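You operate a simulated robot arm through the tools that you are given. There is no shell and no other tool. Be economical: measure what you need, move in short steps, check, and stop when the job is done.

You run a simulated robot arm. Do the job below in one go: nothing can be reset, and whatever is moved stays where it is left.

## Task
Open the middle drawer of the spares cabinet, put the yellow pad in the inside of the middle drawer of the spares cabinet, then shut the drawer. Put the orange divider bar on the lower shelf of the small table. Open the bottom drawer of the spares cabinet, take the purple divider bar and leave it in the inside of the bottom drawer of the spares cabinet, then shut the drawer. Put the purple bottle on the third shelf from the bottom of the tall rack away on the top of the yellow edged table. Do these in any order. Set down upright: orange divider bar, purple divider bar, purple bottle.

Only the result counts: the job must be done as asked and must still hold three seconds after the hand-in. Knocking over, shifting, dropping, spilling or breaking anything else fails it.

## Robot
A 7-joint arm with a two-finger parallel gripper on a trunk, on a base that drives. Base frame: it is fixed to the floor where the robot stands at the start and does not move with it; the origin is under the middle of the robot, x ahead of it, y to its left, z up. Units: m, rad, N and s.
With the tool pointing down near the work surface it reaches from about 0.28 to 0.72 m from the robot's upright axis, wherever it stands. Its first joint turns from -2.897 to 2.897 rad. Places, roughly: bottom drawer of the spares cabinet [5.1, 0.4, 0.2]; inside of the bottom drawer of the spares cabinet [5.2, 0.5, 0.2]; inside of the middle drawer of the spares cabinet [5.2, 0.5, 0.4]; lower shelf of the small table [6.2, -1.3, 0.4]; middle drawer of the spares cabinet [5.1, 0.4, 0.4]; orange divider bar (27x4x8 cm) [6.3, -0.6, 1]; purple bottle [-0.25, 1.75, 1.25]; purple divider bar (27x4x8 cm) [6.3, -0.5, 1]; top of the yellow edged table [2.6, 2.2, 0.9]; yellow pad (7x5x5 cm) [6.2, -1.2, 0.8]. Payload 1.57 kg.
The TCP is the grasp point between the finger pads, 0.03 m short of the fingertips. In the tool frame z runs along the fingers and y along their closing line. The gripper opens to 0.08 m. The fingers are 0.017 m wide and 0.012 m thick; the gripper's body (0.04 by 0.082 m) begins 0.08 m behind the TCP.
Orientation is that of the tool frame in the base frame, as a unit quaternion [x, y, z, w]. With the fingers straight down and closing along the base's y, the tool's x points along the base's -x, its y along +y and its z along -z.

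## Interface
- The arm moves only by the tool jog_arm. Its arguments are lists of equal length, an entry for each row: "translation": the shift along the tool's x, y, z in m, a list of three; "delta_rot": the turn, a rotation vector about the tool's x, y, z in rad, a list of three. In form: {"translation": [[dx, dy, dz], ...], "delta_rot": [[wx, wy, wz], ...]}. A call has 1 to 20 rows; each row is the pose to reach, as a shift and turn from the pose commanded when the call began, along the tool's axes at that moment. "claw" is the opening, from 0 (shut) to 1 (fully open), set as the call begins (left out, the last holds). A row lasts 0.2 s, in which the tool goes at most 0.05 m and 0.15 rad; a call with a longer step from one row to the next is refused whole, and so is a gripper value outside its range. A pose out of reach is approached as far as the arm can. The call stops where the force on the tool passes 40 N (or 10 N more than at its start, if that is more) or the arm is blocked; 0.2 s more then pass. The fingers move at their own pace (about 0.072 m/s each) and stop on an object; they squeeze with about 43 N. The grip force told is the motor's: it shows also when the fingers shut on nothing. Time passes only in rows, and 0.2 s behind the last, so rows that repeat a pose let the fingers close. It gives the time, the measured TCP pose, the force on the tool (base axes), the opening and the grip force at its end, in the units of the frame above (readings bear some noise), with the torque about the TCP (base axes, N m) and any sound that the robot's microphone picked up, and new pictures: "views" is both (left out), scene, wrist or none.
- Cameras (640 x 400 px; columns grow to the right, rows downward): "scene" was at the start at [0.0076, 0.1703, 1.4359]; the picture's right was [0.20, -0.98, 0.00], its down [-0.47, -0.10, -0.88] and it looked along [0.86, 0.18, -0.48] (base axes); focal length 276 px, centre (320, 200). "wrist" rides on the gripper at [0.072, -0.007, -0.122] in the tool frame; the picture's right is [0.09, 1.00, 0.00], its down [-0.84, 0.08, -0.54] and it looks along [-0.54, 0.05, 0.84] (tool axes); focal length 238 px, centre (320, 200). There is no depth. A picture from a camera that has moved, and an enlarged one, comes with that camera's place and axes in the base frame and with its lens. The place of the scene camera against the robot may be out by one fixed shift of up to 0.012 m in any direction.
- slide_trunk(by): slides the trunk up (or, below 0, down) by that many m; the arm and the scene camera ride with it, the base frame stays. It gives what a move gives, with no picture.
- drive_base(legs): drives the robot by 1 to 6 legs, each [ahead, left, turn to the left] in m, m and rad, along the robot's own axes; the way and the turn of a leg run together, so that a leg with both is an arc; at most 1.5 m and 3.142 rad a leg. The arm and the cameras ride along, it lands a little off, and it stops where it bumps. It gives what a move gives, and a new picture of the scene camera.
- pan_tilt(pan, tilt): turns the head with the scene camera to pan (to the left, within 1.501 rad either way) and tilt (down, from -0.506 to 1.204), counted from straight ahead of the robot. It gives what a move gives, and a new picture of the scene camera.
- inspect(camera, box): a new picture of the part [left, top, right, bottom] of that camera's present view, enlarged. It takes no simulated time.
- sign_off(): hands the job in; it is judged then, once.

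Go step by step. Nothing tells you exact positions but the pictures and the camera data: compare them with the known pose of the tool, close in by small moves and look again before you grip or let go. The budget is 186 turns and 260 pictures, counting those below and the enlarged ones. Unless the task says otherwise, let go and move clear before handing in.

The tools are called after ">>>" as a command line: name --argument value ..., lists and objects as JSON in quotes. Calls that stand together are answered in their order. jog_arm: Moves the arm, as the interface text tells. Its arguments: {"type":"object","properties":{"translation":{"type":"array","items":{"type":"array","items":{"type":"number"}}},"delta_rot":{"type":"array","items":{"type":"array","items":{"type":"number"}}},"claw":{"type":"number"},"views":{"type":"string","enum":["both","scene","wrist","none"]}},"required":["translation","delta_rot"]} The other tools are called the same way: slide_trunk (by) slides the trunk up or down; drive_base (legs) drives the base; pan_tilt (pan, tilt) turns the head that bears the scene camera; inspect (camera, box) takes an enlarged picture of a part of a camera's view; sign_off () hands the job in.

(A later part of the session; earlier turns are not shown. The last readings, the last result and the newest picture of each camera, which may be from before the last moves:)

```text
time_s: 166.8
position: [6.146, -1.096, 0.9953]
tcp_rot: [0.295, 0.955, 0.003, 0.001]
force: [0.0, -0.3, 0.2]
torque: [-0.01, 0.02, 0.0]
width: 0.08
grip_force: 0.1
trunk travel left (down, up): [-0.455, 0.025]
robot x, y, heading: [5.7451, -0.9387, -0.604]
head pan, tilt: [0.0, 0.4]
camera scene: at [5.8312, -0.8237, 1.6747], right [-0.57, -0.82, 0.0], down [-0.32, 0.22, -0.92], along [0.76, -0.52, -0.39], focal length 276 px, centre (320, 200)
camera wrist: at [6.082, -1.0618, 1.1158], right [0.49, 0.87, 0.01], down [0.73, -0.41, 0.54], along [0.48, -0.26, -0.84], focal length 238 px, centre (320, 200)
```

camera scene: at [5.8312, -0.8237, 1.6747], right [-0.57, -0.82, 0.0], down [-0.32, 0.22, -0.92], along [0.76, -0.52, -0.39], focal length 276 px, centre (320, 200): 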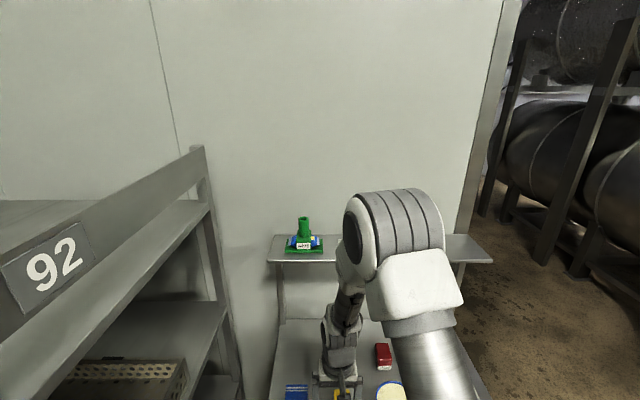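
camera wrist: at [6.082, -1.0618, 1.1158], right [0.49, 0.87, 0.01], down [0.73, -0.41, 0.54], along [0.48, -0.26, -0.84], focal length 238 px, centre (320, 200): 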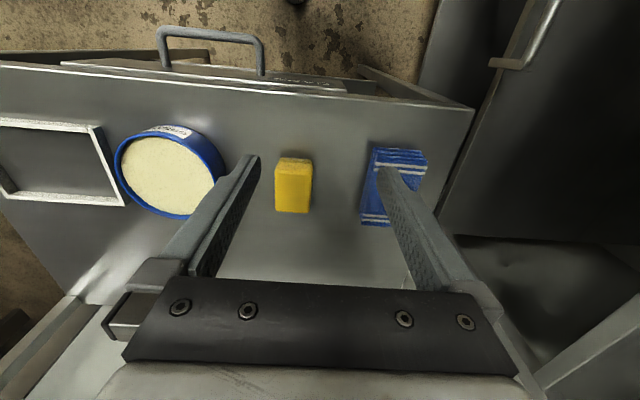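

>>> jog_arm --translation '[[-0.04, -0.015, 0], [-0.08, -0.03, 0.02], [-0.095, -0.03, 0.06], [-0.095, -0.03, 0.1], [-0.095, -0.03, 0.1]]' --delta_rot '[[0, 0, 0], [0, 0, 0], [0, 0, 0], [0, 0, 0], [0, 0, 0]]' --views "wrist"

```text
time_s: 167.9
position: [6.2087, -1.1741, 0.8933]
tcp_rot: [0.295, 0.955, 0.003, 0.001]
force: [0.2, 0.1, -0.3]
torque: [-0.03, 0.0, 0.03]
width: 0.0802
grip_force: 0.0
trunk travel left (down, up): [-0.455, 0.025]
robot x, y, heading: [5.7439, -0.9438, -0.601]
head pan, tilt: [0.0, 0.4]
camera wrist: at [6.145, -1.1392, 1.0137], right [0.49, 0.87, 0.01], down [0.73, -0.41, 0.54], along [0.48, -0.26, -0.84], focal length 238 px, centre (320, 200)
```

wrist: 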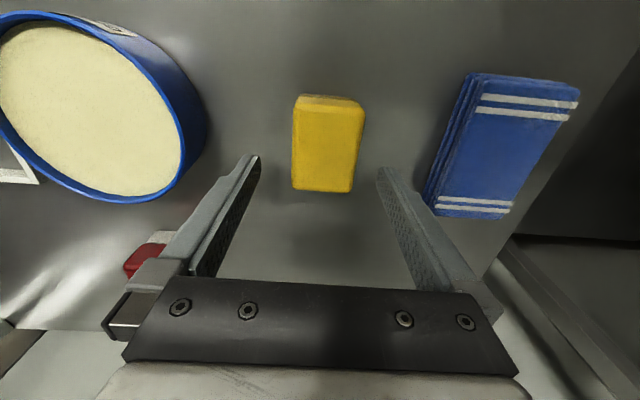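

>>> jog_arm --translation '[[0.003, 0.005, 0.03], [0.003, 0.005, 0.06], [0.003, 0.005, 0.078], [0.003, 0.005, 0.078]]' --delta_rot '[[0, 0, 0], [0, 0, 0], [0, 0, 0], [0, 0, 0]]' --views "wrist"

```text
time_s: 168.5
position: [6.2082, -1.1667, 0.8502]
tcp_rot: [0.296, 0.955, 0.004, -0.002]
force: [-6.0, 4.5, 15.0]
torque: [-0.5, 0.44, -0.3]
width: 0.0797
grip_force: 0.1
trunk travel left (down, up): [-0.455, 0.025]
robot x, y, heading: [5.7448, -0.943, -0.6]
head pan, tilt: [0.0, 0.4]
stopped in row 2: the force on the tool passed its limit at 81 N (the readings are from after the stop); the commanded pose is now the measured one
camera wrist: at [6.1446, -1.1322, 0.9714], right [0.49, 0.87, 0.01], down [0.74, -0.41, 0.54], along [0.47, -0.26, -0.84], focal length 238 px, centre (320, 200)
```

wrist: 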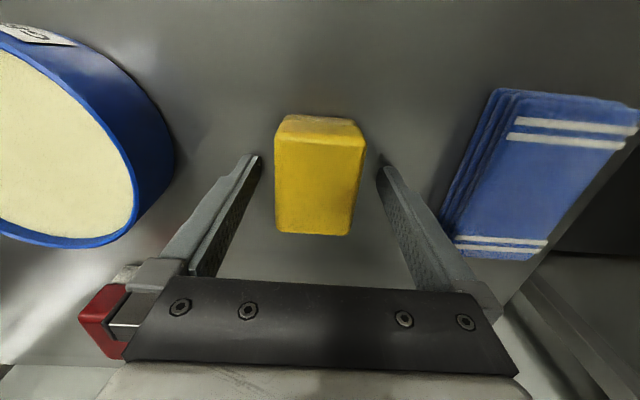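

The tool met something at TCP z 0.85. I'll look before continuing.

>>> pan_tilt --pan 0.0 --tilt 0.85

>>> inspect --camera "wrist" --box '[220, 100, 420, 280]'

```text
time_s: 169.4
position: [6.2071, -1.1653, 0.8498]
tcp_rot: [0.296, 0.955, 0.002, 0.0]
force: [-8.6, 6.3, 25.4]
torque: [-0.85, 0.81, -0.53]
width: 0.0797
grip_force: 0.0
trunk travel left (down, up): [-0.455, 0.025]
robot x, y, heading: [5.7442, -0.9421, -0.596]
head pan, tilt: [0.0, 0.85]
camera scene: at [5.8171, -0.8141, 1.6358], right [-0.57, -0.82, 0.0], down [-0.62, 0.42, -0.66], along [0.55, -0.38, -0.75], focal length 276 px, centre (320, 200)
```

scene: 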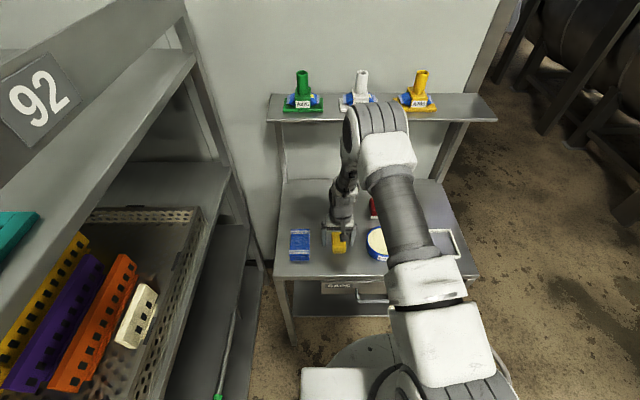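

```text
2.22 times, centred on (320, 190) of wrist
camera zoom: at [6.1442, -1.1321, 0.9711], right [0.49, 0.87, 0.01], down [0.73, -0.41, 0.54], along [0.47, -0.26, -0.84], focal length 530 px, centre (320, 222)
```

zoom: 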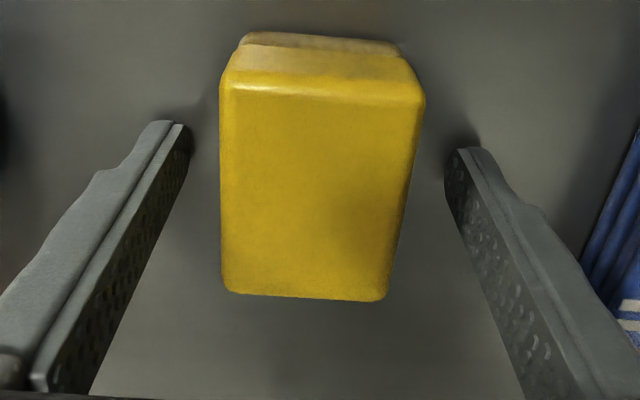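

The torque places the contact exactly at one fingertip, so the fingertips are on the tabletop and the pad lies between them. I'll raise 5 mm and grip.

>>> jog_arm --translation '[[0, 0, -0.004], [0, 0, -0.008], [0, 0, -0.008], [0, 0, -0.008], [0, 0, -0.008]]' --delta_rot '[[0, 0, 0], [0, 0, 0], [0, 0, 0], [0, 0, 0], [0, 0, 0]]' --views "none"

>>> jog_arm --translation '[[0, 0, 0], [0, 0, 0], [0, 0, 0], [0, 0, 0], [0, 0, 0]]' --delta_rot '[[0, 0, 0], [0, 0, 0], [0, 0, 0], [0, 0, 0], [0, 0, 0]]' --claw 0 --views "wrist"

```text
time_s: 170.6
position: [6.2081, -1.1672, 0.857]
tcp_rot: [0.296, 0.955, 0.003, -0.001]
force: [0.0, -0.2, -0.4]
torque: [0.0, 0.01, -0.03]
width: 0.0798
grip_force: 0.1
trunk travel left (down, up): [-0.455, 0.025]
robot x, y, heading: [5.7428, -0.9446, -0.604]
head pan, tilt: [0.0, 0.85]
```

```text
time_s: 171.8
position: [6.2088, -1.167, 0.8571]
tcp_rot: [0.296, 0.955, 0.003, 0.0]
force: [-0.6, -1.0, -0.4]
torque: [0.01, 0.06, -0.01]
width: 0.0452
grip_force: 42.8
trunk travel left (down, up): [-0.455, 0.025]
robot x, y, heading: [5.7465, -0.9421, -0.607]
head pan, tilt: [0.0, 0.85]
camera wrist: at [6.1452, -1.1332, 0.9777], right [0.49, 0.87, 0.01], down [0.73, -0.41, 0.54], along [0.47, -0.26, -0.84], focal length 238 px, centre (320, 200)
```

wrist: 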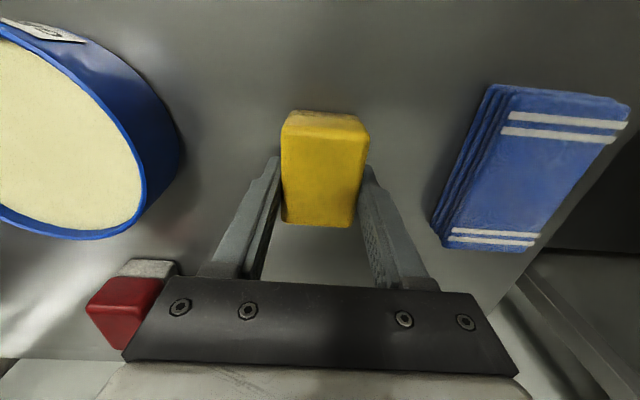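

The pad is gripped (4.5 cm wide). I'll lift it, back away and return to the cabinet.

>>> jog_arm --translation '[[0, 0, -0.03], [0, 0, -0.07], [0, 0, -0.11], [0, 0, -0.14], [0, 0, -0.14]]' --delta_rot '[[0, 0, 0], [0, 0, 0], [0, 0, 0], [0, 0, 0], [0, 0, 0]]' --views "none"

>>> drive_base --legs '[[-0.5, 0, 0], [-0.5, -0.3, 0]]'

```text
time_s: 173.0
position: [6.2084, -1.1674, 0.9978]
tcp_rot: [0.296, 0.955, 0.003, -0.001]
force: [-0.3, 0.2, 0.1]
torque: [0.0, -0.06, 0.02]
width: 0.0451
grip_force: 43.1
trunk travel left (down, up): [-0.455, 0.025]
robot x, y, heading: [5.7417, -0.9415, -0.598]
head pan, tilt: [0.0, 0.85]
```

```text
time_s: 180.3
position: [5.2009, -0.84, 0.9964]
tcp_rot: [0.291, 0.957, 0.003, 0.0]
force: [0.8, 0.9, -0.5]
torque: [0.01, -0.04, -0.03]
width: 0.0455
grip_force: 42.9
trunk travel left (down, up): [-0.455, 0.025]
robot x, y, heading: [4.7349, -0.6198, -0.591]
head pan, tilt: [0.0, 0.85]
camera scene: at [4.809, -0.4915, 1.6356], right [-0.56, -0.83, 0.0], down [-0.62, 0.42, -0.66], along [0.55, -0.37, -0.75], focal length 276 px, centre (320, 200)
```

scene: 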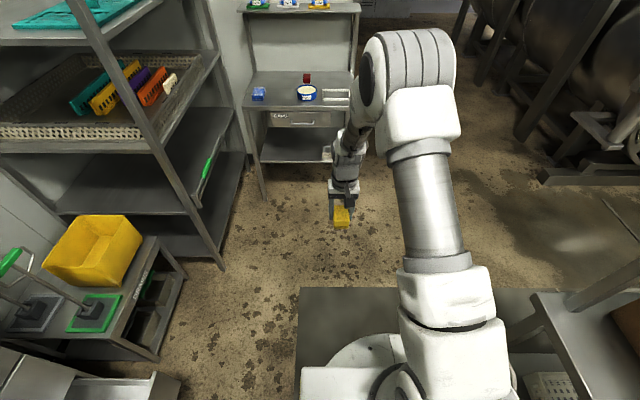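

Now back at the cabinet side with the pad held. I'll turn to face the open drawer and position over it.

>>> drive_base --legs '[[0, 0, 1.571], [0.22, 0.27, 0]]'

```text
time_s: 188.0
position: [4.8503, 0.1743, 0.9964]
tcp_rot: [-0.473, 0.881, 0.0, -0.002]
force: [-0.4, 0.3, -0.3]
torque: [-0.01, 0.03, 0.04]
width: 0.045
grip_force: 43.4
trunk travel left (down, up): [-0.455, 0.025]
robot x, y, heading: [4.6314, -0.2934, 0.984]
head pan, tilt: [0.0, 0.85]
camera scene: at [4.5133, -0.2054, 1.6356], right [0.83, -0.55, 0.0], down [-0.42, -0.63, -0.66], along [0.37, 0.55, -0.75], focal length 276 px, centre (320, 200)
```

scene: 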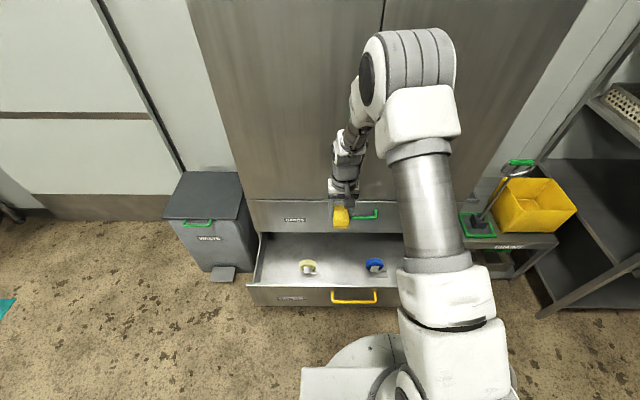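

I'll move above the free spot between the castors and roll the tool 90° so the wrist camera clears the drawer front. Then I'll lower.

>>> jog_arm --translation '[[-0.04, -0.02, 0], [-0.08, -0.043, 0], [-0.093, -0.043, 0], [-0.093, -0.043, 0], [-0.093, -0.043, 0], [-0.093, -0.043, 0], [-0.093, -0.043, 0], [-0.093, -0.043, 0], [-0.093, -0.043, 0], [-0.093, -0.043, 0], [-0.093, -0.043, 0], [-0.093, -0.043, 0]]' --delta_rot '[[0, 0, 0.14], [0, 0, 0.28], [0, 0, 0.42], [0, 0, 0.56], [0, 0, 0.7], [0, 0, 0.84], [0, 0, 0.98], [0, 0, 1.12], [0, 0, 1.26], [0, 0, 1.4], [0, 0, 1.54], [0, 0, 1.571]]' --views "none"

>>> slide_trunk --by -0.4

>>> jog_arm --translation '[[0, 0, 0]]' --delta_rot '[[0, 0, 0]]'

```text
time_s: 190.6
position: [4.9362, 0.2283, 0.996]
tcp_rot: [0.288, 0.958, -0.001, -0.003]
force: [0.2, -0.8, 0.0]
torque: [-0.01, 0.02, 0.0]
width: 0.0451
grip_force: 43.0
trunk travel left (down, up): [-0.455, 0.025]
robot x, y, heading: [4.6291, -0.2968, 0.984]
head pan, tilt: [0.0, 0.85]
```

```text
time_s: 194.5
position: [4.9376, 0.2283, 0.596]
tcp_rot: [0.288, 0.958, -0.001, -0.002]
force: [-0.6, 0.2, -0.3]
torque: [0.04, -0.01, -0.01]
width: 0.0452
grip_force: 42.1
trunk travel left (down, up): [-0.055, 0.425]
robot x, y, heading: [4.6336, -0.2901, 0.98]
head pan, tilt: [0.0, 0.85]
```

```text
time_s: 194.9
position: [4.9372, 0.2288, 0.5949]
tcp_rot: [0.288, 0.958, -0.001, -0.003]
force: [-0.1, 0.4, 0.3]
torque: [-0.05, 0.0, 0.0]
width: 0.0454
grip_force: 43.3
trunk travel left (down, up): [-0.055, 0.425]
robot x, y, heading: [4.6321, -0.2957, 0.985]
head pan, tilt: [0.0, 0.85]
camera scene: at [4.5133, -0.2056, 1.2356], right [0.83, -0.55, 0.0], down [-0.42, -0.63, -0.66], along [0.37, 0.55, -0.75], focal length 276 px, centre (320, 200)
camera wrist: at [4.8738, 0.2624, 0.7166], right [0.47, 0.88, 0.0], down [0.74, -0.4, 0.54], along [0.47, -0.26, -0.84], focal length 238 px, centre (320, 200)
```

scene: 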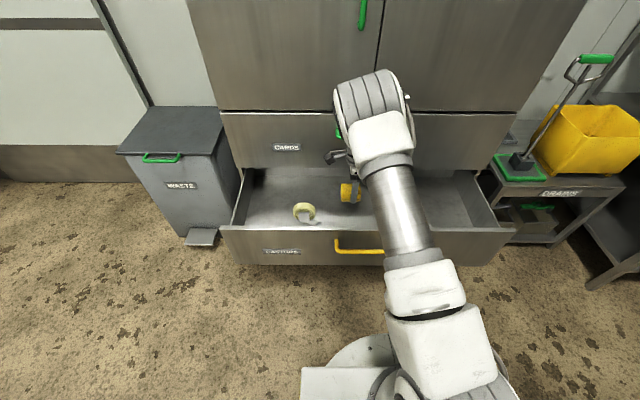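
wrist: 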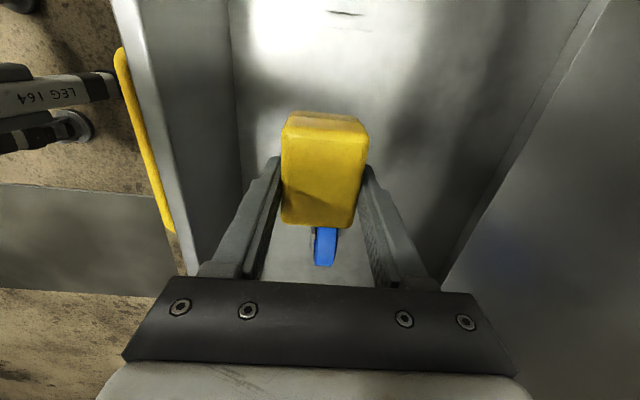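

The pad is above the free floor between the castors. I'll lower it into the drawer.

>>> slide_trunk --by -0.05

>>> jog_arm --translation '[[0, 0, 0.03], [0, 0, 0.06], [0, 0, 0.09], [0, 0, 0.12], [0, 0, 0.12]]' --delta_rot '[[0, 0, 0], [0, 0, 0], [0, 0, 0], [0, 0, 0], [0, 0, 0]]'

```text
time_s: 195.8
position: [4.937, 0.2279, 0.5448]
tcp_rot: [0.288, 0.958, 0.0, -0.004]
force: [0.3, -0.9, -0.8]
torque: [0.03, 0.0, 0.04]
width: 0.0452
grip_force: 43.3
trunk travel left (down, up): [-0.005, 0.475]
robot x, y, heading: [4.6347, -0.2945, 0.985]
head pan, tilt: [0.0, 0.85]
```

```text
time_s: 197.0
position: [4.9384, 0.2291, 0.4297]
tcp_rot: [0.289, 0.957, 0.004, -0.002]
force: [0.5, 0.9, 35.7]
torque: [-0.27, 0.15, 0.0]
width: 0.0455
grip_force: 42.8
trunk travel left (down, up): [-0.005, 0.475]
robot x, y, heading: [4.6331, -0.2934, 0.986]
head pan, tilt: [0.0, 0.85]
camera scene: at [4.5123, -0.2075, 1.1861], right [0.83, -0.55, 0.0], down [-0.41, -0.62, -0.66], along [0.37, 0.55, -0.75], focal length 276 px, centre (320, 200)
camera wrist: at [4.8733, 0.2622, 0.5513], right [0.47, 0.88, 0.01], down [0.74, -0.4, 0.54], along [0.48, -0.25, -0.84], focal length 238 px, centre (320, 200)
```

scene: 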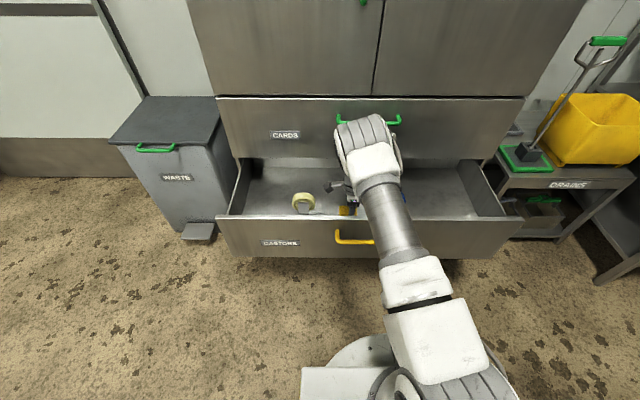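
wrist: 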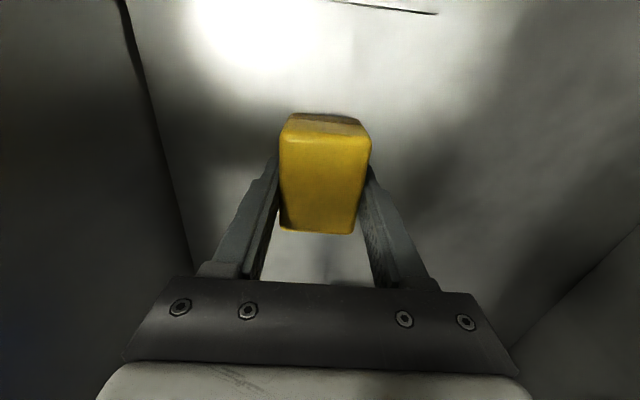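

The pad is resting on the drawer floor (contact force, little torque). I'll relax slightly, release and rise.

>>> jog_arm --translation '[[0, 0, -0.003], [0, 0, -0.005], [0, 0, -0.005]]' --delta_rot '[[0, 0, 0], [0, 0, 0], [0, 0, 0]]' --views "none"

>>> jog_arm --translation '[[0, 0, 0], [0, 0, 0], [0, 0, 0], [0, 0, -0.03], [0, 0, -0.07], [0, 0, -0.11], [0, 0, -0.11]]' --delta_rot '[[0, 0, 0], [0, 0, 0], [0, 0, 0], [0, 0, 0], [0, 0, 0], [0, 0, 0], [0, 0, 0]]' --claw 0.9 --views "wrist"

```text
time_s: 197.8
position: [4.9359, 0.227, 0.4306]
tcp_rot: [0.288, 0.957, -0.002, -0.004]
force: [-0.2, 0.8, 7.5]
torque: [0.17, -0.13, 0.04]
width: 0.0453
grip_force: 43.5
trunk travel left (down, up): [-0.005, 0.475]
robot x, y, heading: [4.6337, -0.2892, 0.986]
head pan, tilt: [0.0, 0.85]
```

```text
time_s: 199.4
position: [4.936, 0.2258, 0.5412]
tcp_rot: [0.288, 0.958, -0.001, -0.004]
force: [1.2, 0.3, 0.1]
torque: [-0.01, -0.01, 0.06]
width: 0.0718
grip_force: 0.1
trunk travel left (down, up): [-0.005, 0.475]
robot x, y, heading: [4.63, -0.2922, 0.987]
head pan, tilt: [0.0, 0.85]
camera wrist: at [4.8725, 0.2597, 0.6629], right [0.47, 0.88, 0.0], down [0.74, -0.4, 0.54], along [0.47, -0.26, -0.84], focal length 238 px, centre (320, 200)
```

wrist: 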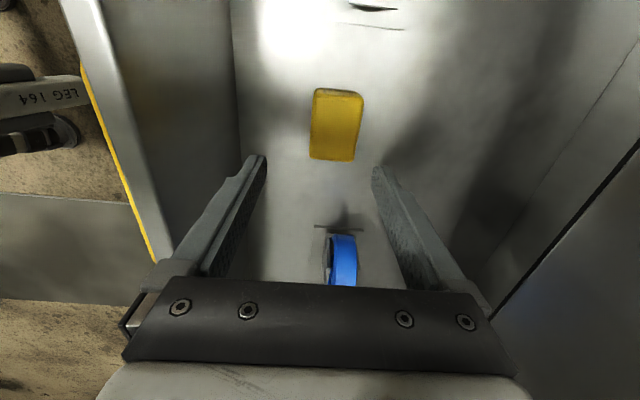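

The pad lies in the middle drawer. I'll lift out, come in front of the handle with closed fingers and push the drawer shut.

>>> jog_arm --translation '[[0, 0, -0.04], [0, 0, -0.08], [0, 0, -0.12], [0, -0.04, -0.12], [-0.01, -0.08, -0.12], [-0.02, -0.12, -0.12], [-0.03, -0.16, -0.12], [-0.03, -0.2, -0.12], [-0.03, -0.21, -0.08], [-0.03, -0.21, -0.04], [-0.03, -0.21, 0.0], [-0.03, -0.21, 0.04], [-0.03, -0.21, 0.06], [-0.03, -0.21, 0.06]]' --delta_rot '[[0, 0, 0], [0, 0, 0], [0, 0, 0], [0, 0, 0], [0, 0, 0], [0, 0, 0], [0, 0, 0], [0, 0, 0], [0, 0, 0], [0, 0, 0], [0, 0, 0], [0, 0, 0], [0, 0, 0], [0, 0, 0]]' --claw 0

```text
time_s: 202.4
position: [4.8462, 0.0342, 0.481]
tcp_rot: [0.289, 0.957, -0.001, -0.003]
force: [-0.7, 0.3, 0.2]
torque: [0.02, 0.01, 0.0]
width: 0.0
grip_force: 21.8
trunk travel left (down, up): [-0.005, 0.475]
robot x, y, heading: [4.6339, -0.2935, 0.982]
head pan, tilt: [0.0, 0.85]
camera scene: at [4.5133, -0.2057, 1.1856], right [0.83, -0.55, 0.0], down [-0.42, -0.63, -0.66], along [0.37, 0.55, -0.75], focal length 276 px, centre (320, 200)
camera wrist: at [4.7827, 0.0694, 0.6017], right [0.47, 0.88, 0.0], down [0.74, -0.4, 0.54], along [0.47, -0.26, -0.84], focal length 238 px, centre (320, 200)
```

scene: 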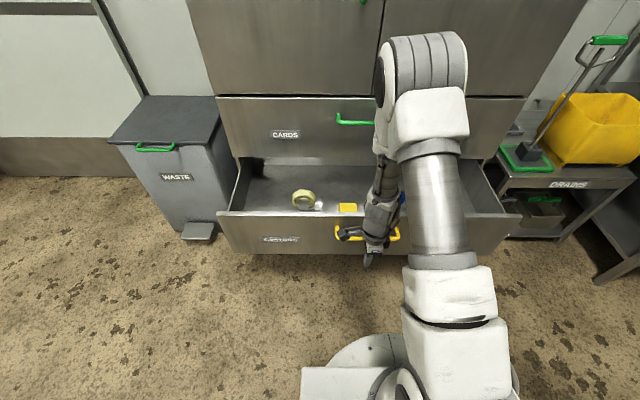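
wrist: 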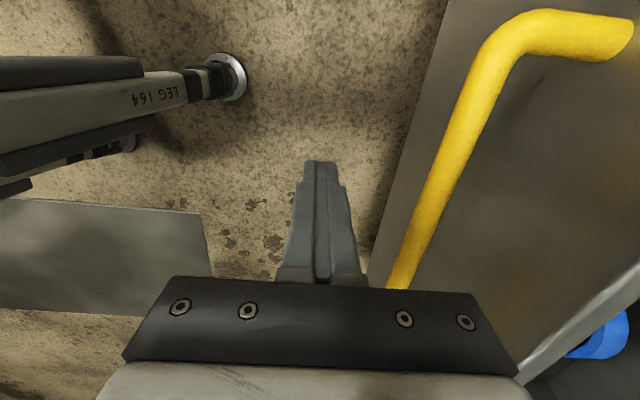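

The vertical wrist would hit the top drawer's handle when closing. I'll back up a little, pitch the tool forward and push low on the drawer face with the fingertips.

>>> drive_base --legs '[[-0.14, 0, 0]]'

>>> jog_arm --translation '[[0, 0.02, 0], [0, 0.04, 0.0], [0, 0.06, 0], [0, 0.07, 0], [0, 0.07, 0.01], [0, 0.07, 0.02], [0, 0.07, 0.03], [0, 0.07, 0.045], [0, 0.07, 0.055], [0, 0.07, 0.055]]' --delta_rot '[[-0.13, 0, 0], [-0.26, 0, 0], [-0.39, 0, 0], [-0.52, 0, 0], [-0.65, 0, 0], [-0.78, 0, 0], [-0.91, 0, 0], [-1.0, 0, 0], [-1.05, 0, 0], [-1.05, 0, 0]]'

```text
time_s: 203.9
position: [4.7705, -0.0801, 0.4798]
tcp_rot: [0.289, 0.957, -0.001, -0.003]
force: [-0.5, -1.4, -0.5]
torque: [0.02, 0.02, 0.05]
width: 0.0
grip_force: 21.8
trunk travel left (down, up): [-0.005, 0.475]
robot x, y, heading: [4.5569, -0.4102, 0.983]
head pan, tilt: [0.0, 0.85]
camera scene: at [4.4368, -0.3206, 1.1856], right [0.83, -0.55, 0.0], down [-0.42, -0.62, -0.66], along [0.37, 0.55, -0.75], focal length 276 px, centre (320, 200)
```

scene: 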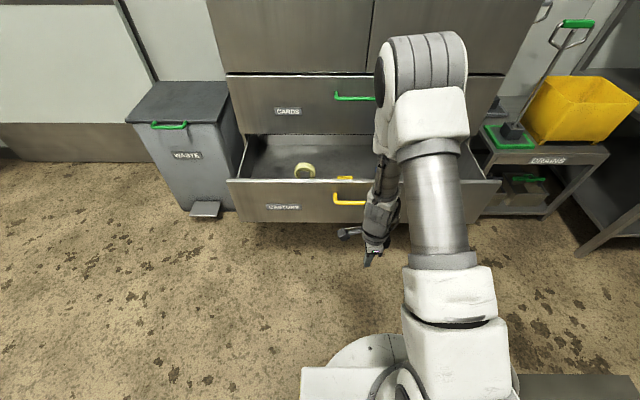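

```text
time_s: 206.1
position: [4.8088, -0.0228, 0.4259]
tcp_rot: [0.252, 0.828, 0.48, 0.142]
force: [0.6, 0.2, 0.0]
torque: [-0.03, 0.05, 0.02]
width: 0.0001
grip_force: 21.3
trunk travel left (down, up): [-0.005, 0.475]
robot x, y, heading: [4.5545, -0.4043, 0.983]
head pan, tilt: [0.0, 0.85]
camera scene: at [4.4368, -0.3206, 1.1856], right [0.83, -0.55, 0.0], down [-0.42, -0.62, -0.66], along [0.37, 0.55, -0.75], focal length 276 px, centre (320, 200)
camera wrist: at [4.6885, -0.0737, 0.4799], right [0.2, 0.46, 0.86], down [0.46, -0.82, 0.33], along [0.86, 0.33, -0.38], focal length 238 px, centre (320, 200)
```

scene: 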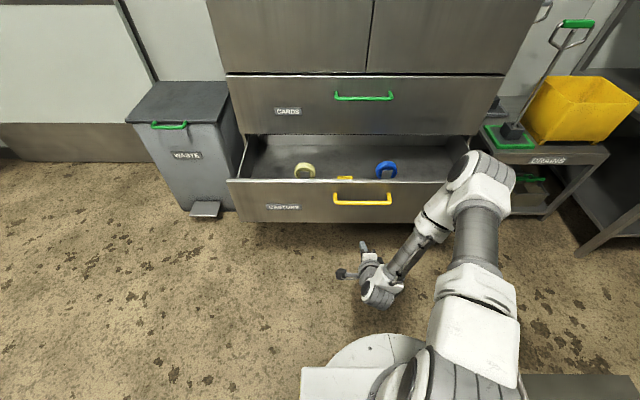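
wrist: 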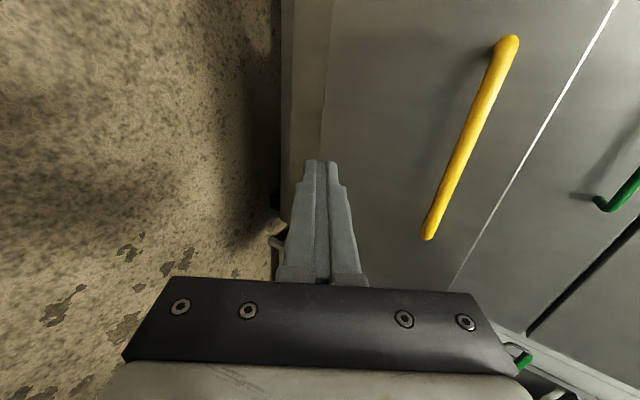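

>>> drive_base --legs '[[0.27, 0, 0]]'

```text
time_s: 208.5
position: [4.9557, 0.1989, 0.4259]
tcp_rot: [0.251, 0.829, 0.479, 0.141]
force: [-0.5, -0.3, -0.3]
torque: [0.02, -0.03, -0.02]
width: 0.0002
grip_force: 21.4
trunk travel left (down, up): [-0.005, 0.475]
robot x, y, heading: [4.7014, -0.1906, 0.985]
head pan, tilt: [0.0, 0.85]
camera scene: at [4.5839, -0.0996, 1.1856], right [0.83, -0.55, 0.0], down [-0.42, -0.63, -0.66], along [0.36, 0.55, -0.75], focal length 276 px, centre (320, 200)
```

scene: 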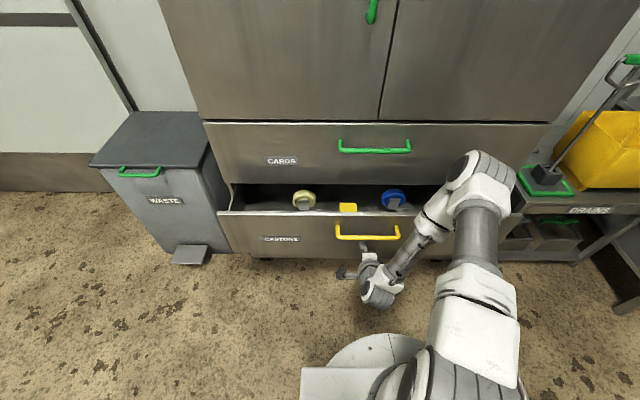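

The drawer is closing. I'll push the rest with the arm until it stops.

>>> jog_arm --translation '[[0, 0.015, 0.026], [0, 0.03, 0.052], [0, 0.045, 0.078], [0, 0.06, 0.104], [0, 0.075, 0.13], [0, 0.0875, 0.1515], [0, 0.1, 0.173], [0, 0.1125, 0.195]]' --delta_rot '[[0, 0, 0], [0, 0, 0], [0, 0, 0], [0, 0, 0], [0, 0, 0], [0, 0, 0], [0, 0, 0], [0, 0, 0]]' --views "scene"

```text
time_s: 209.6
position: [5.0204, 0.2976, 0.4262]
tcp_rot: [0.251, 0.83, 0.477, 0.141]
force: [-6.7, -11.6, 12.1]
torque: [0.2, -0.23, -0.07]
width: 0.0
grip_force: 21.6
trunk travel left (down, up): [-0.005, 0.475]
robot x, y, heading: [4.7019, -0.187, 0.981]
head pan, tilt: [0.0, 0.85]
stopped in row 5: the force on the tool passed its limit at 84 N (the readings are from after the stop); the commanded pose is now the measured one
camera scene: at [4.5833, -0.1006, 1.1858], right [0.83, -0.55, 0.0], down [-0.42, -0.63, -0.66], along [0.37, 0.55, -0.75], focal length 276 px, centre (320, 200)
```

scene: 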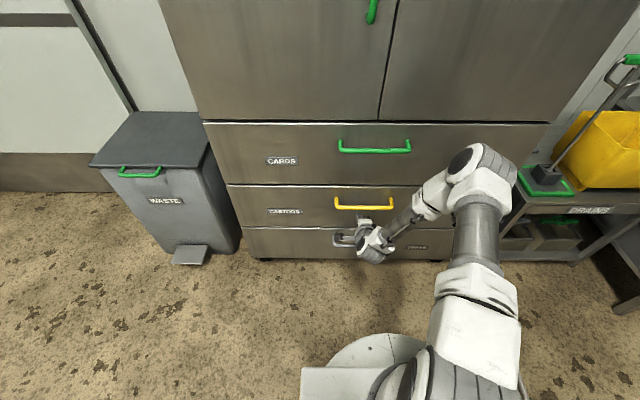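

The middle drawer is shut flush with the pad inside. While here I'll open the bottom drawer: back off, lower and look at its grey handle.

>>> jog_arm --translation '[[0, -0.02, -0.035], [0, -0.04, -0.07], [0, -0.04, -0.07], [0, -0.04, -0.07], [0, -0.04, -0.07]]' --delta_rot '[[0, 0, 0], [0.1, 0, 0], [0.2, 0, 0], [0.3, 0, 0], [0.3, 0, 0]]' --claw 0.75

```text
time_s: 210.8
position: [4.9766, 0.2304, 0.4278]
tcp_rot: [0.27, 0.892, 0.347, 0.102]
force: [0.4, 0.7, -0.8]
torque: [-0.01, -0.02, 0.01]
width: 0.0602
grip_force: 0.1
trunk travel left (down, up): [-0.005, 0.475]
robot x, y, heading: [4.7064, -0.1853, 0.983]
head pan, tilt: [0.0, 0.85]
camera scene: at [4.5839, -0.0997, 1.1856], right [0.83, -0.55, 0.0], down [-0.42, -0.63, -0.66], along [0.37, 0.55, -0.75], focal length 276 px, centre (320, 200)
camera wrist: at [4.8681, 0.1975, 0.5118], right [0.33, 0.66, 0.67], down [0.53, -0.72, 0.45], along [0.78, 0.21, -0.59], focal length 238 px, centre (320, 200)
```

scene: 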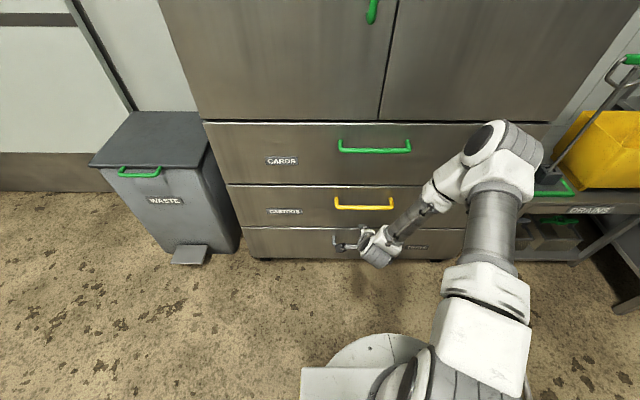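
wrist: 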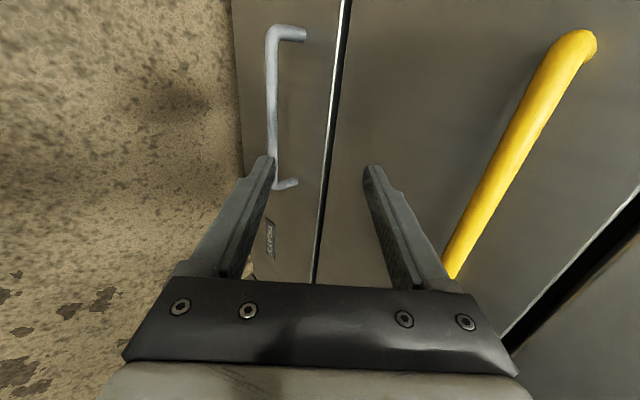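

>>> jog_arm --translation '[[-0.017, -0.03, 0.0], [-0.017, -0.062, 0.02], [-0.017, -0.062, 0.05], [-0.017, -0.062, 0.08], [-0.017, -0.062, 0.11], [-0.017, -0.062, 0.11]]' --delta_rot '[[0, 0, 0], [0, 0, 0], [0, 0, 0], [0, 0, 0], [0, 0, 0], [0, 0, 0]]' --claw 0.6 --views "wrist"

```text
time_s: 212.2
position: [5.005, 0.245, 0.3043]
tcp_rot: [0.269, 0.893, 0.347, 0.102]
force: [0.8, -0.5, 0.3]
torque: [-0.01, 0.03, -0.01]
width: 0.0483
grip_force: 0.0
trunk travel left (down, up): [-0.005, 0.475]
robot x, y, heading: [4.7008, -0.1888, 0.987]
head pan, tilt: [0.0, 0.85]
camera wrist: at [4.8964, 0.2125, 0.3881], right [0.33, 0.66, 0.67], down [0.53, -0.72, 0.45], along [0.78, 0.21, -0.59], focal length 238 px, centre (320, 200)
```

wrist: 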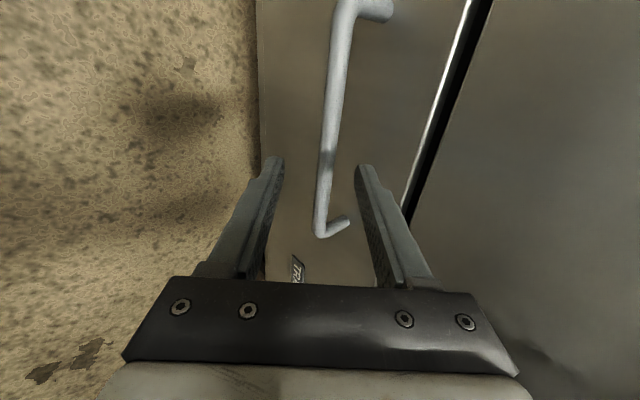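

>>> jog_arm --translation '[[0, 0.008, 0.02], [0, 0.008, 0.04], [0, 0.008, 0.052], [0, 0.008, 0.052]]' --delta_rot '[[0, 0, 0], [0, 0, 0], [0, 0, 0], [0, 0, 0]]' --views "wrist"

```text
time_s: 212.9
position: [5.0246, 0.2757, 0.2724]
tcp_rot: [0.27, 0.893, 0.345, 0.1]
force: [-4.2, -7.2, 7.7]
torque: [0.3, -0.29, -0.04]
width: 0.0473
grip_force: 0.0
trunk travel left (down, up): [-0.005, 0.475]
robot x, y, heading: [4.7009, -0.1851, 0.989]
head pan, tilt: [0.0, 0.85]
stopped in row 3: the force on the tool passed its limit at 61 N (the readings are from after the stop); the commanded pose is now the measured one
camera wrist: at [4.9164, 0.2431, 0.3578], right [0.33, 0.66, 0.67], down [0.53, -0.72, 0.45], along [0.78, 0.21, -0.59], focal length 238 px, centre (320, 200)
```

wrist: 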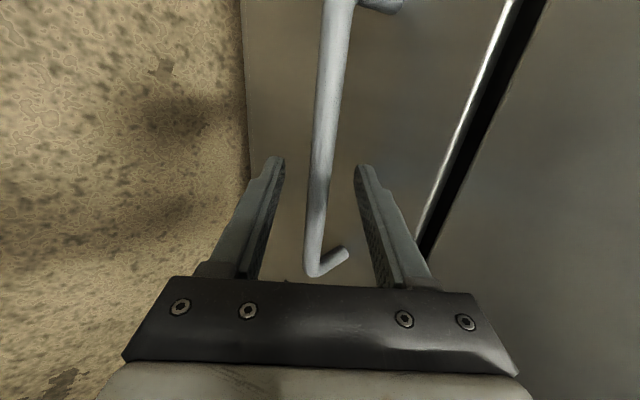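

>>> jog_arm --translation '[[0, 0, -0.003], [0, 0, -0.003], [0, 0, -0.003], [0, 0, -0.003], [0, 0, -0.003]]' --delta_rot '[[0, 0, 0], [0, 0, 0], [0, 0, 0], [0, 0, 0], [0, 0, 0]]' --claw 0 --views "wrist"

```text
time_s: 214.2
position: [5.0235, 0.2754, 0.2743]
tcp_rot: [0.27, 0.893, 0.346, 0.1]
force: [1.6, 0.8, -8.7]
torque: [0.08, 0.24, -0.39]
width: 0.0137
grip_force: 30.1
trunk travel left (down, up): [-0.005, 0.475]
robot x, y, heading: [4.7032, -0.1876, 0.987]
head pan, tilt: [0.0, 0.85]
camera wrist: at [4.916, 0.2415, 0.3594], right [0.34, 0.66, 0.67], down [0.53, -0.72, 0.45], along [0.78, 0.21, -0.59], focal length 238 px, centre (320, 200)
```

wrist: 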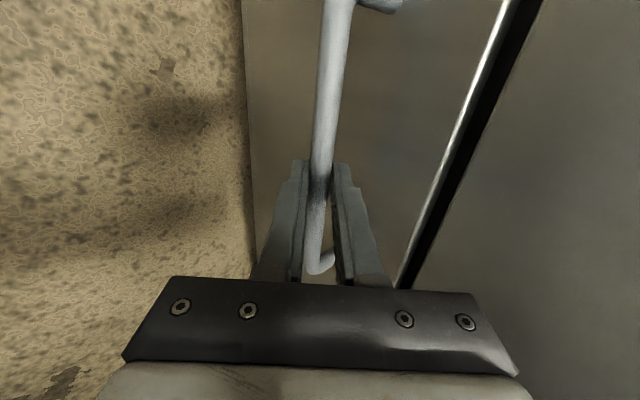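

The handle is gripped. I'll pull the bottom drawer open by driving back.

>>> drive_base --legs '[[-0.3, 0, 0]]'

```text
time_s: 216.7
position: [4.8546, 0.028, 0.2736]
tcp_rot: [0.268, 0.894, 0.346, 0.098]
force: [-12.0, 5.4, -7.6]
torque: [0.21, 0.46, -0.2]
width: 0.0141
grip_force: 30.0
trunk travel left (down, up): [-0.005, 0.475]
robot x, y, heading: [4.5383, -0.4382, 0.985]
head pan, tilt: [0.0, 0.85]
camera scene: at [4.4182, -0.3499, 1.1856], right [0.83, -0.55, 0.0], down [-0.41, -0.63, -0.66], along [0.36, 0.55, -0.75], focal length 276 px, centre (320, 200)
```

scene: 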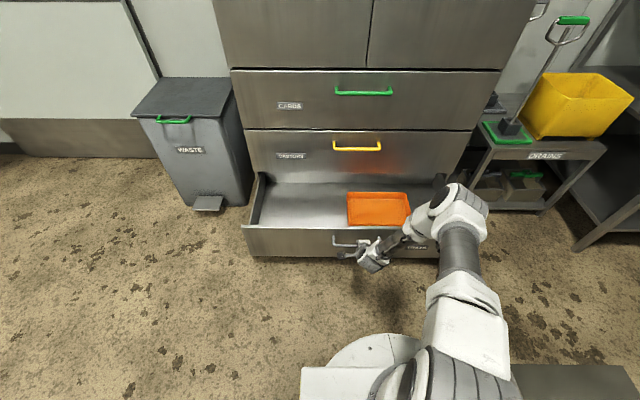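

The bottom drawer is open; an orange tray is on its right side and the left side is free. I'll release and retreat.

>>> jog_arm --translation '[[0, 0, 0], [0, 0, 0], [0, 0, -0.02], [0, 0, -0.05], [0, 0, -0.09], [0, 0, -0.13], [0, 0, -0.13]]' --delta_rot '[[0, 0, 0], [0, 0, 0], [0, 0, 0], [0, 0, 0], [0, 0, 0], [0, 0, 0], [0, 0, 0]]' --claw 0.65 --views "scene"

```text
time_s: 218.3
position: [4.808, -0.0453, 0.3715]
tcp_rot: [0.268, 0.894, 0.346, 0.099]
force: [-0.2, 0.5, 0.2]
torque: [-0.03, 0.01, 0.0]
width: 0.0519
grip_force: 0.1
trunk travel left (down, up): [-0.005, 0.475]
robot x, y, heading: [4.5346, -0.4362, 0.991]
head pan, tilt: [0.0, 0.85]
camera scene: at [4.4179, -0.3502, 1.1856], right [0.83, -0.55, 0.0], down [-0.41, -0.63, -0.66], along [0.36, 0.55, -0.75], focal length 276 px, centre (320, 200)
```

scene: 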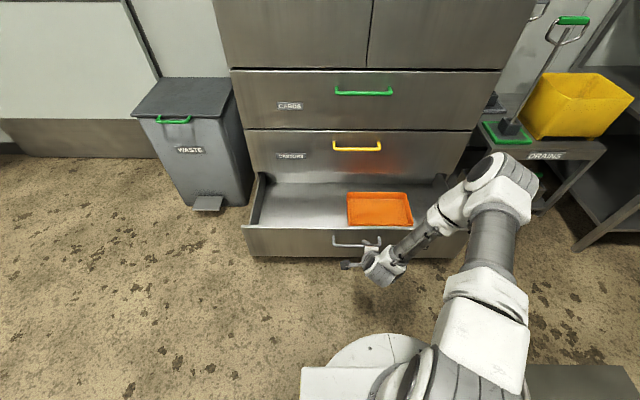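

Now for the bars. I'll raise the trunk, strafe right to stand in front of the rack with the basket and look closely.

>>> slide_trunk --by 0.3

>>> drive_base --legs '[[-0.05, -0.7, 0], [0, -0.6, 0]]'

>>> pan_tilt --pan 0.1 --tilt 0.4

```text
time_s: 221.3
position: [4.8095, -0.0451, 0.6716]
tcp_rot: [0.268, 0.894, 0.346, 0.099]
force: [0.4, -0.2, 0.4]
torque: [-0.01, 0.01, -0.02]
width: 0.052
grip_force: 0.1
trunk travel left (down, up): [-0.305, 0.175]
robot x, y, heading: [4.5377, -0.437, 0.988]
head pan, tilt: [0.0, 0.85]
```

```text
time_s: 231.5
position: [5.8624, -0.7989, 0.6709]
tcp_rot: [0.269, 0.893, 0.346, 0.099]
force: [-0.2, 0.1, 0.7]
torque: [-0.02, 0.0, 0.0]
width: 0.0517
grip_force: 0.1
trunk travel left (down, up): [-0.305, 0.175]
robot x, y, heading: [5.5927, -1.1906, 0.988]
head pan, tilt: [0.0, 0.85]
camera scene: at [5.4704, -1.1031, 1.4856], right [0.83, -0.55, 0.0], down [-0.41, -0.63, -0.66], along [0.36, 0.55, -0.75], focal length 276 px, centre (320, 200)
```

scene: 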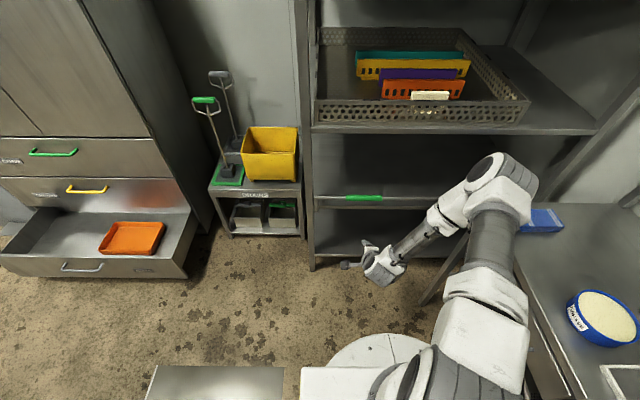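

```text
time_s: 232.4
position: [5.8629, -0.7999, 0.6713]
tcp_rot: [0.269, 0.893, 0.346, 0.1]
force: [-0.4, 0.3, -0.6]
torque: [0.01, 0.01, -0.01]
width: 0.0517
grip_force: 0.1
trunk travel left (down, up): [-0.305, 0.175]
robot x, y, heading: [5.5906, -1.1903, 0.99]
head pan, tilt: [0.099, 0.4]
camera scene: at [5.4704, -1.0863, 1.5246], right [0.88, -0.47, 0.0], down [-0.18, -0.34, -0.92], along [0.43, 0.81, -0.39], focal length 276 px, centre (320, 200)
```

scene: 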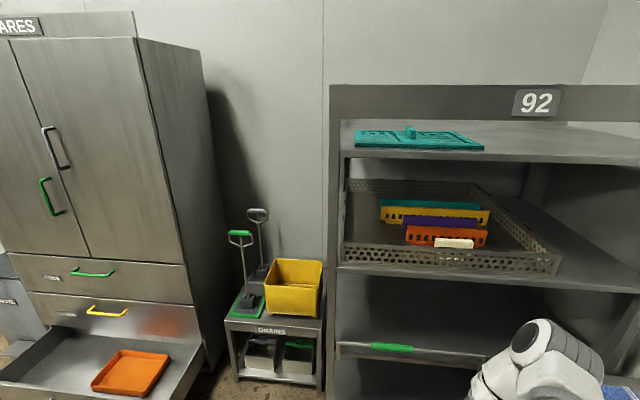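

>>> inspect --camera "scene" --box '[330, 130, 570, 280]'

>>> pan_tilt --pan 0.0 --tilt 0.7

>>> inspect --camera "scene" --box '[300, 20, 540, 170]'

```text
2.67 times, centred on (450, 205) of scene
camera zoom: at [5.4704, -1.0863, 1.5246], right [0.88, -0.47, 0.0], down [-0.18, -0.34, -0.92], along [0.43, 0.81, -0.39], focal length 737 px, centre (-27, 187)
```

zoom: 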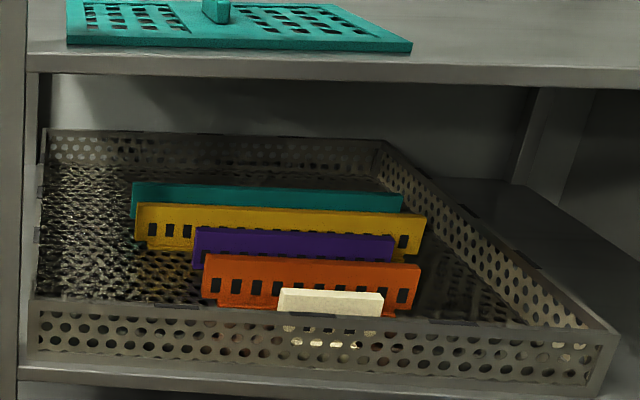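

```text
time_s: 233.2
position: [5.8625, -0.7984, 0.6714]
tcp_rot: [0.269, 0.893, 0.346, 0.1]
force: [0.2, 0.3, -0.6]
torque: [0.0, -0.04, 0.0]
width: 0.0521
grip_force: 0.1
trunk travel left (down, up): [-0.305, 0.175]
robot x, y, heading: [5.5905, -1.1908, 0.987]
head pan, tilt: [0.0, 0.7]
camera scene: at [5.4741, -1.0974, 1.4979], right [0.83, -0.55, 0.0], down [-0.35, -0.54, -0.77], along [0.42, 0.64, -0.64], focal length 276 px, centre (320, 200)
```

scene: 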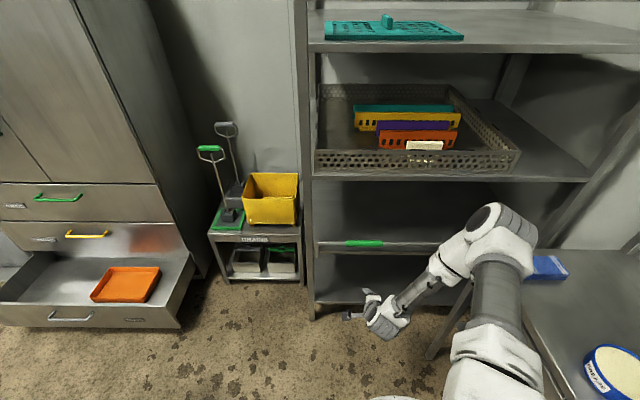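

```text
2.67 times, centred on (420, 95) of scene
camera zoom: at [5.4741, -1.0974, 1.4979], right [0.83, -0.55, 0.0], down [-0.35, -0.54, -0.77], along [0.42, 0.64, -0.64], focal length 737 px, centre (53, 480)
```

zoom: 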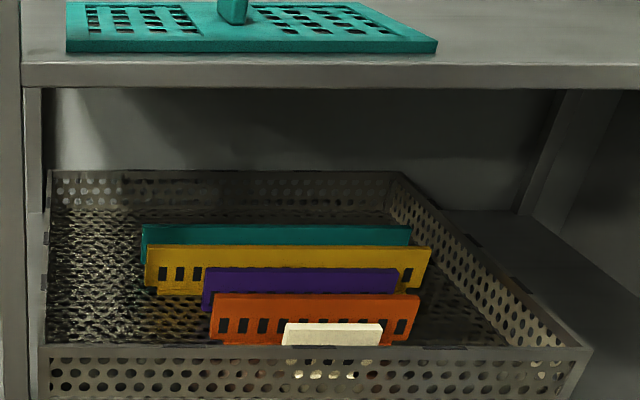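

The bars stand in a low basket under another shelf, so I'll grip them with a shallow forward-down tool pointing along their length. First I'll reposition left, face diagonally and reconfigure the arm.

>>> drive_base --legs '[[0, 0.3, 0], [0, 0, -0.79]]'

>>> jog_arm --translation '[[0, 0, 0], [0, 0, 0], [0, 0, 0], [0, 0, 0], [0, 0, 0], [0, 0, 0], [0, 0, 0], [0, 0, 0], [0, 0, 0], [0, 0, 0], [0, 0, 0], [0, 0, 0]]' --delta_rot '[[0, 0, -0.14], [0, 0, -0.28], [0, 0, -0.42], [0, 0, -0.56], [0, 0, -0.7], [0, 0, -0.84], [0, 0, -0.98], [0, 0, -1.12], [0, 0, -1.26], [0, 0, -1.4], [0, 0, -1.54], [0, 0, -1.571]]' --views "none"

>>> slide_trunk --by 0.17

>>> jog_arm --translation '[[-0.03, 0, -0.02], [-0.06, 0, -0.04], [-0.09, 0, -0.06], [-0.12, 0, -0.09], [-0.15, 0, -0.12], [-0.18, 0, -0.15], [-0.2, 0, -0.18], [-0.2, 0, -0.2], [-0.2, 0, -0.2]]' --delta_rot '[[0, -0.04, 0], [0, -0.08, 0], [0, -0.12, 0], [0, -0.16, 0], [0, -0.2, 0], [0, -0.24, 0], [0, -0.28, 0], [0, -0.28, 0], [0, -0.28, 0]]'

```text
time_s: 238.8
position: [5.8136, -0.9548, 0.6705]
tcp_rot: [0.6, 0.715, 0.279, 0.227]
force: [-0.1, 0.1, -0.4]
torque: [-0.01, 0.0, -0.01]
width: 0.0518
grip_force: 0.1
trunk travel left (down, up): [-0.305, 0.175]
robot x, y, heading: [5.3425, -1.0243, 0.172]
head pan, tilt: [0.0, 0.7]
camera scene: at [5.3214, -0.8764, 1.4979], right [0.18, -0.98, 0.0], down [-0.63, -0.11, -0.76], along [0.75, 0.13, -0.64], focal length 276 px, centre (320, 200)
```

scene: 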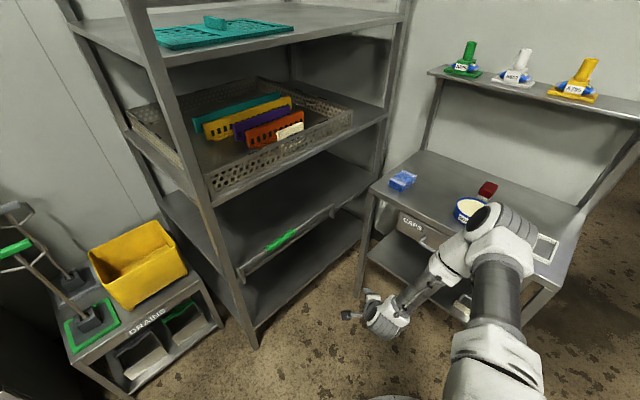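

```text
time_s: 241.4
position: [5.8135, -0.9539, 0.6711]
tcp_rot: [-0.083, 0.929, 0.036, 0.358]
force: [0.8, -0.6, -0.4]
torque: [-0.01, 0.0, 0.0]
width: 0.052
grip_force: 0.0
trunk travel left (down, up): [-0.305, 0.175]
robot x, y, heading: [5.3417, -1.0257, 0.182]
head pan, tilt: [0.0, 0.7]
```

```text
time_s: 243.3
position: [5.8144, -0.9551, 0.8405]
tcp_rot: [-0.084, 0.929, 0.037, 0.358]
force: [0.7, -0.8, 0.5]
torque: [-0.02, 0.0, -0.03]
width: 0.0519
grip_force: 0.1
trunk travel left (down, up): [-0.475, 0.005]
robot x, y, heading: [5.3435, -1.0278, 0.176]
head pan, tilt: [0.0, 0.7]
```

```text
time_s: 245.3
position: [5.8299, -0.9543, 1.1239]
tcp_rot: [-0.076, 0.87, 0.047, 0.484]
force: [-0.1, 0.7, -0.7]
torque: [-0.02, -0.02, -0.02]
width: 0.0518
grip_force: 0.1
trunk travel left (down, up): [-0.475, 0.005]
robot x, y, heading: [5.344, -1.0267, 0.175]
head pan, tilt: [0.0, 0.7]
camera scene: at [5.3214, -0.8764, 1.6678], right [0.18, -0.98, 0.0], down [-0.63, -0.11, -0.76], along [0.75, 0.13, -0.64], focal length 276 px, centre (320, 200)
camera wrist: at [5.6913, -0.9857, 1.1253], right [-0.23, 0.97, -0.07], down [-0.03, 0.06, 1.0], along [0.97, 0.23, 0.02], focal length 238 px, centre (320, 200)
```

scene: 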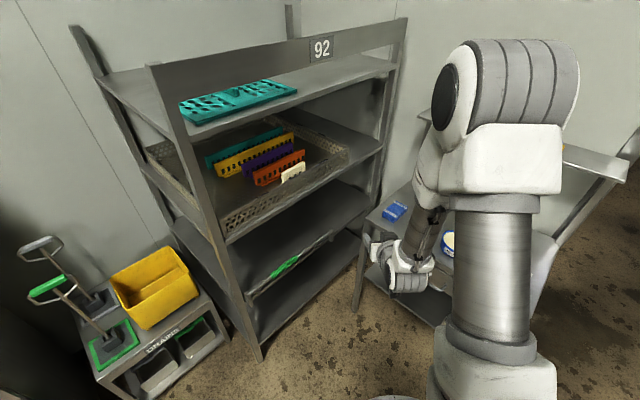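
wrist: 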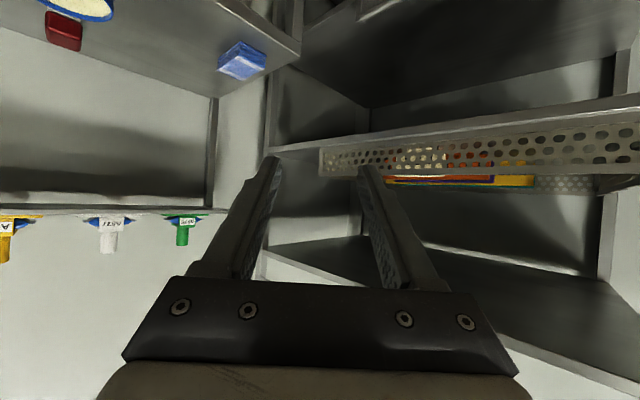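

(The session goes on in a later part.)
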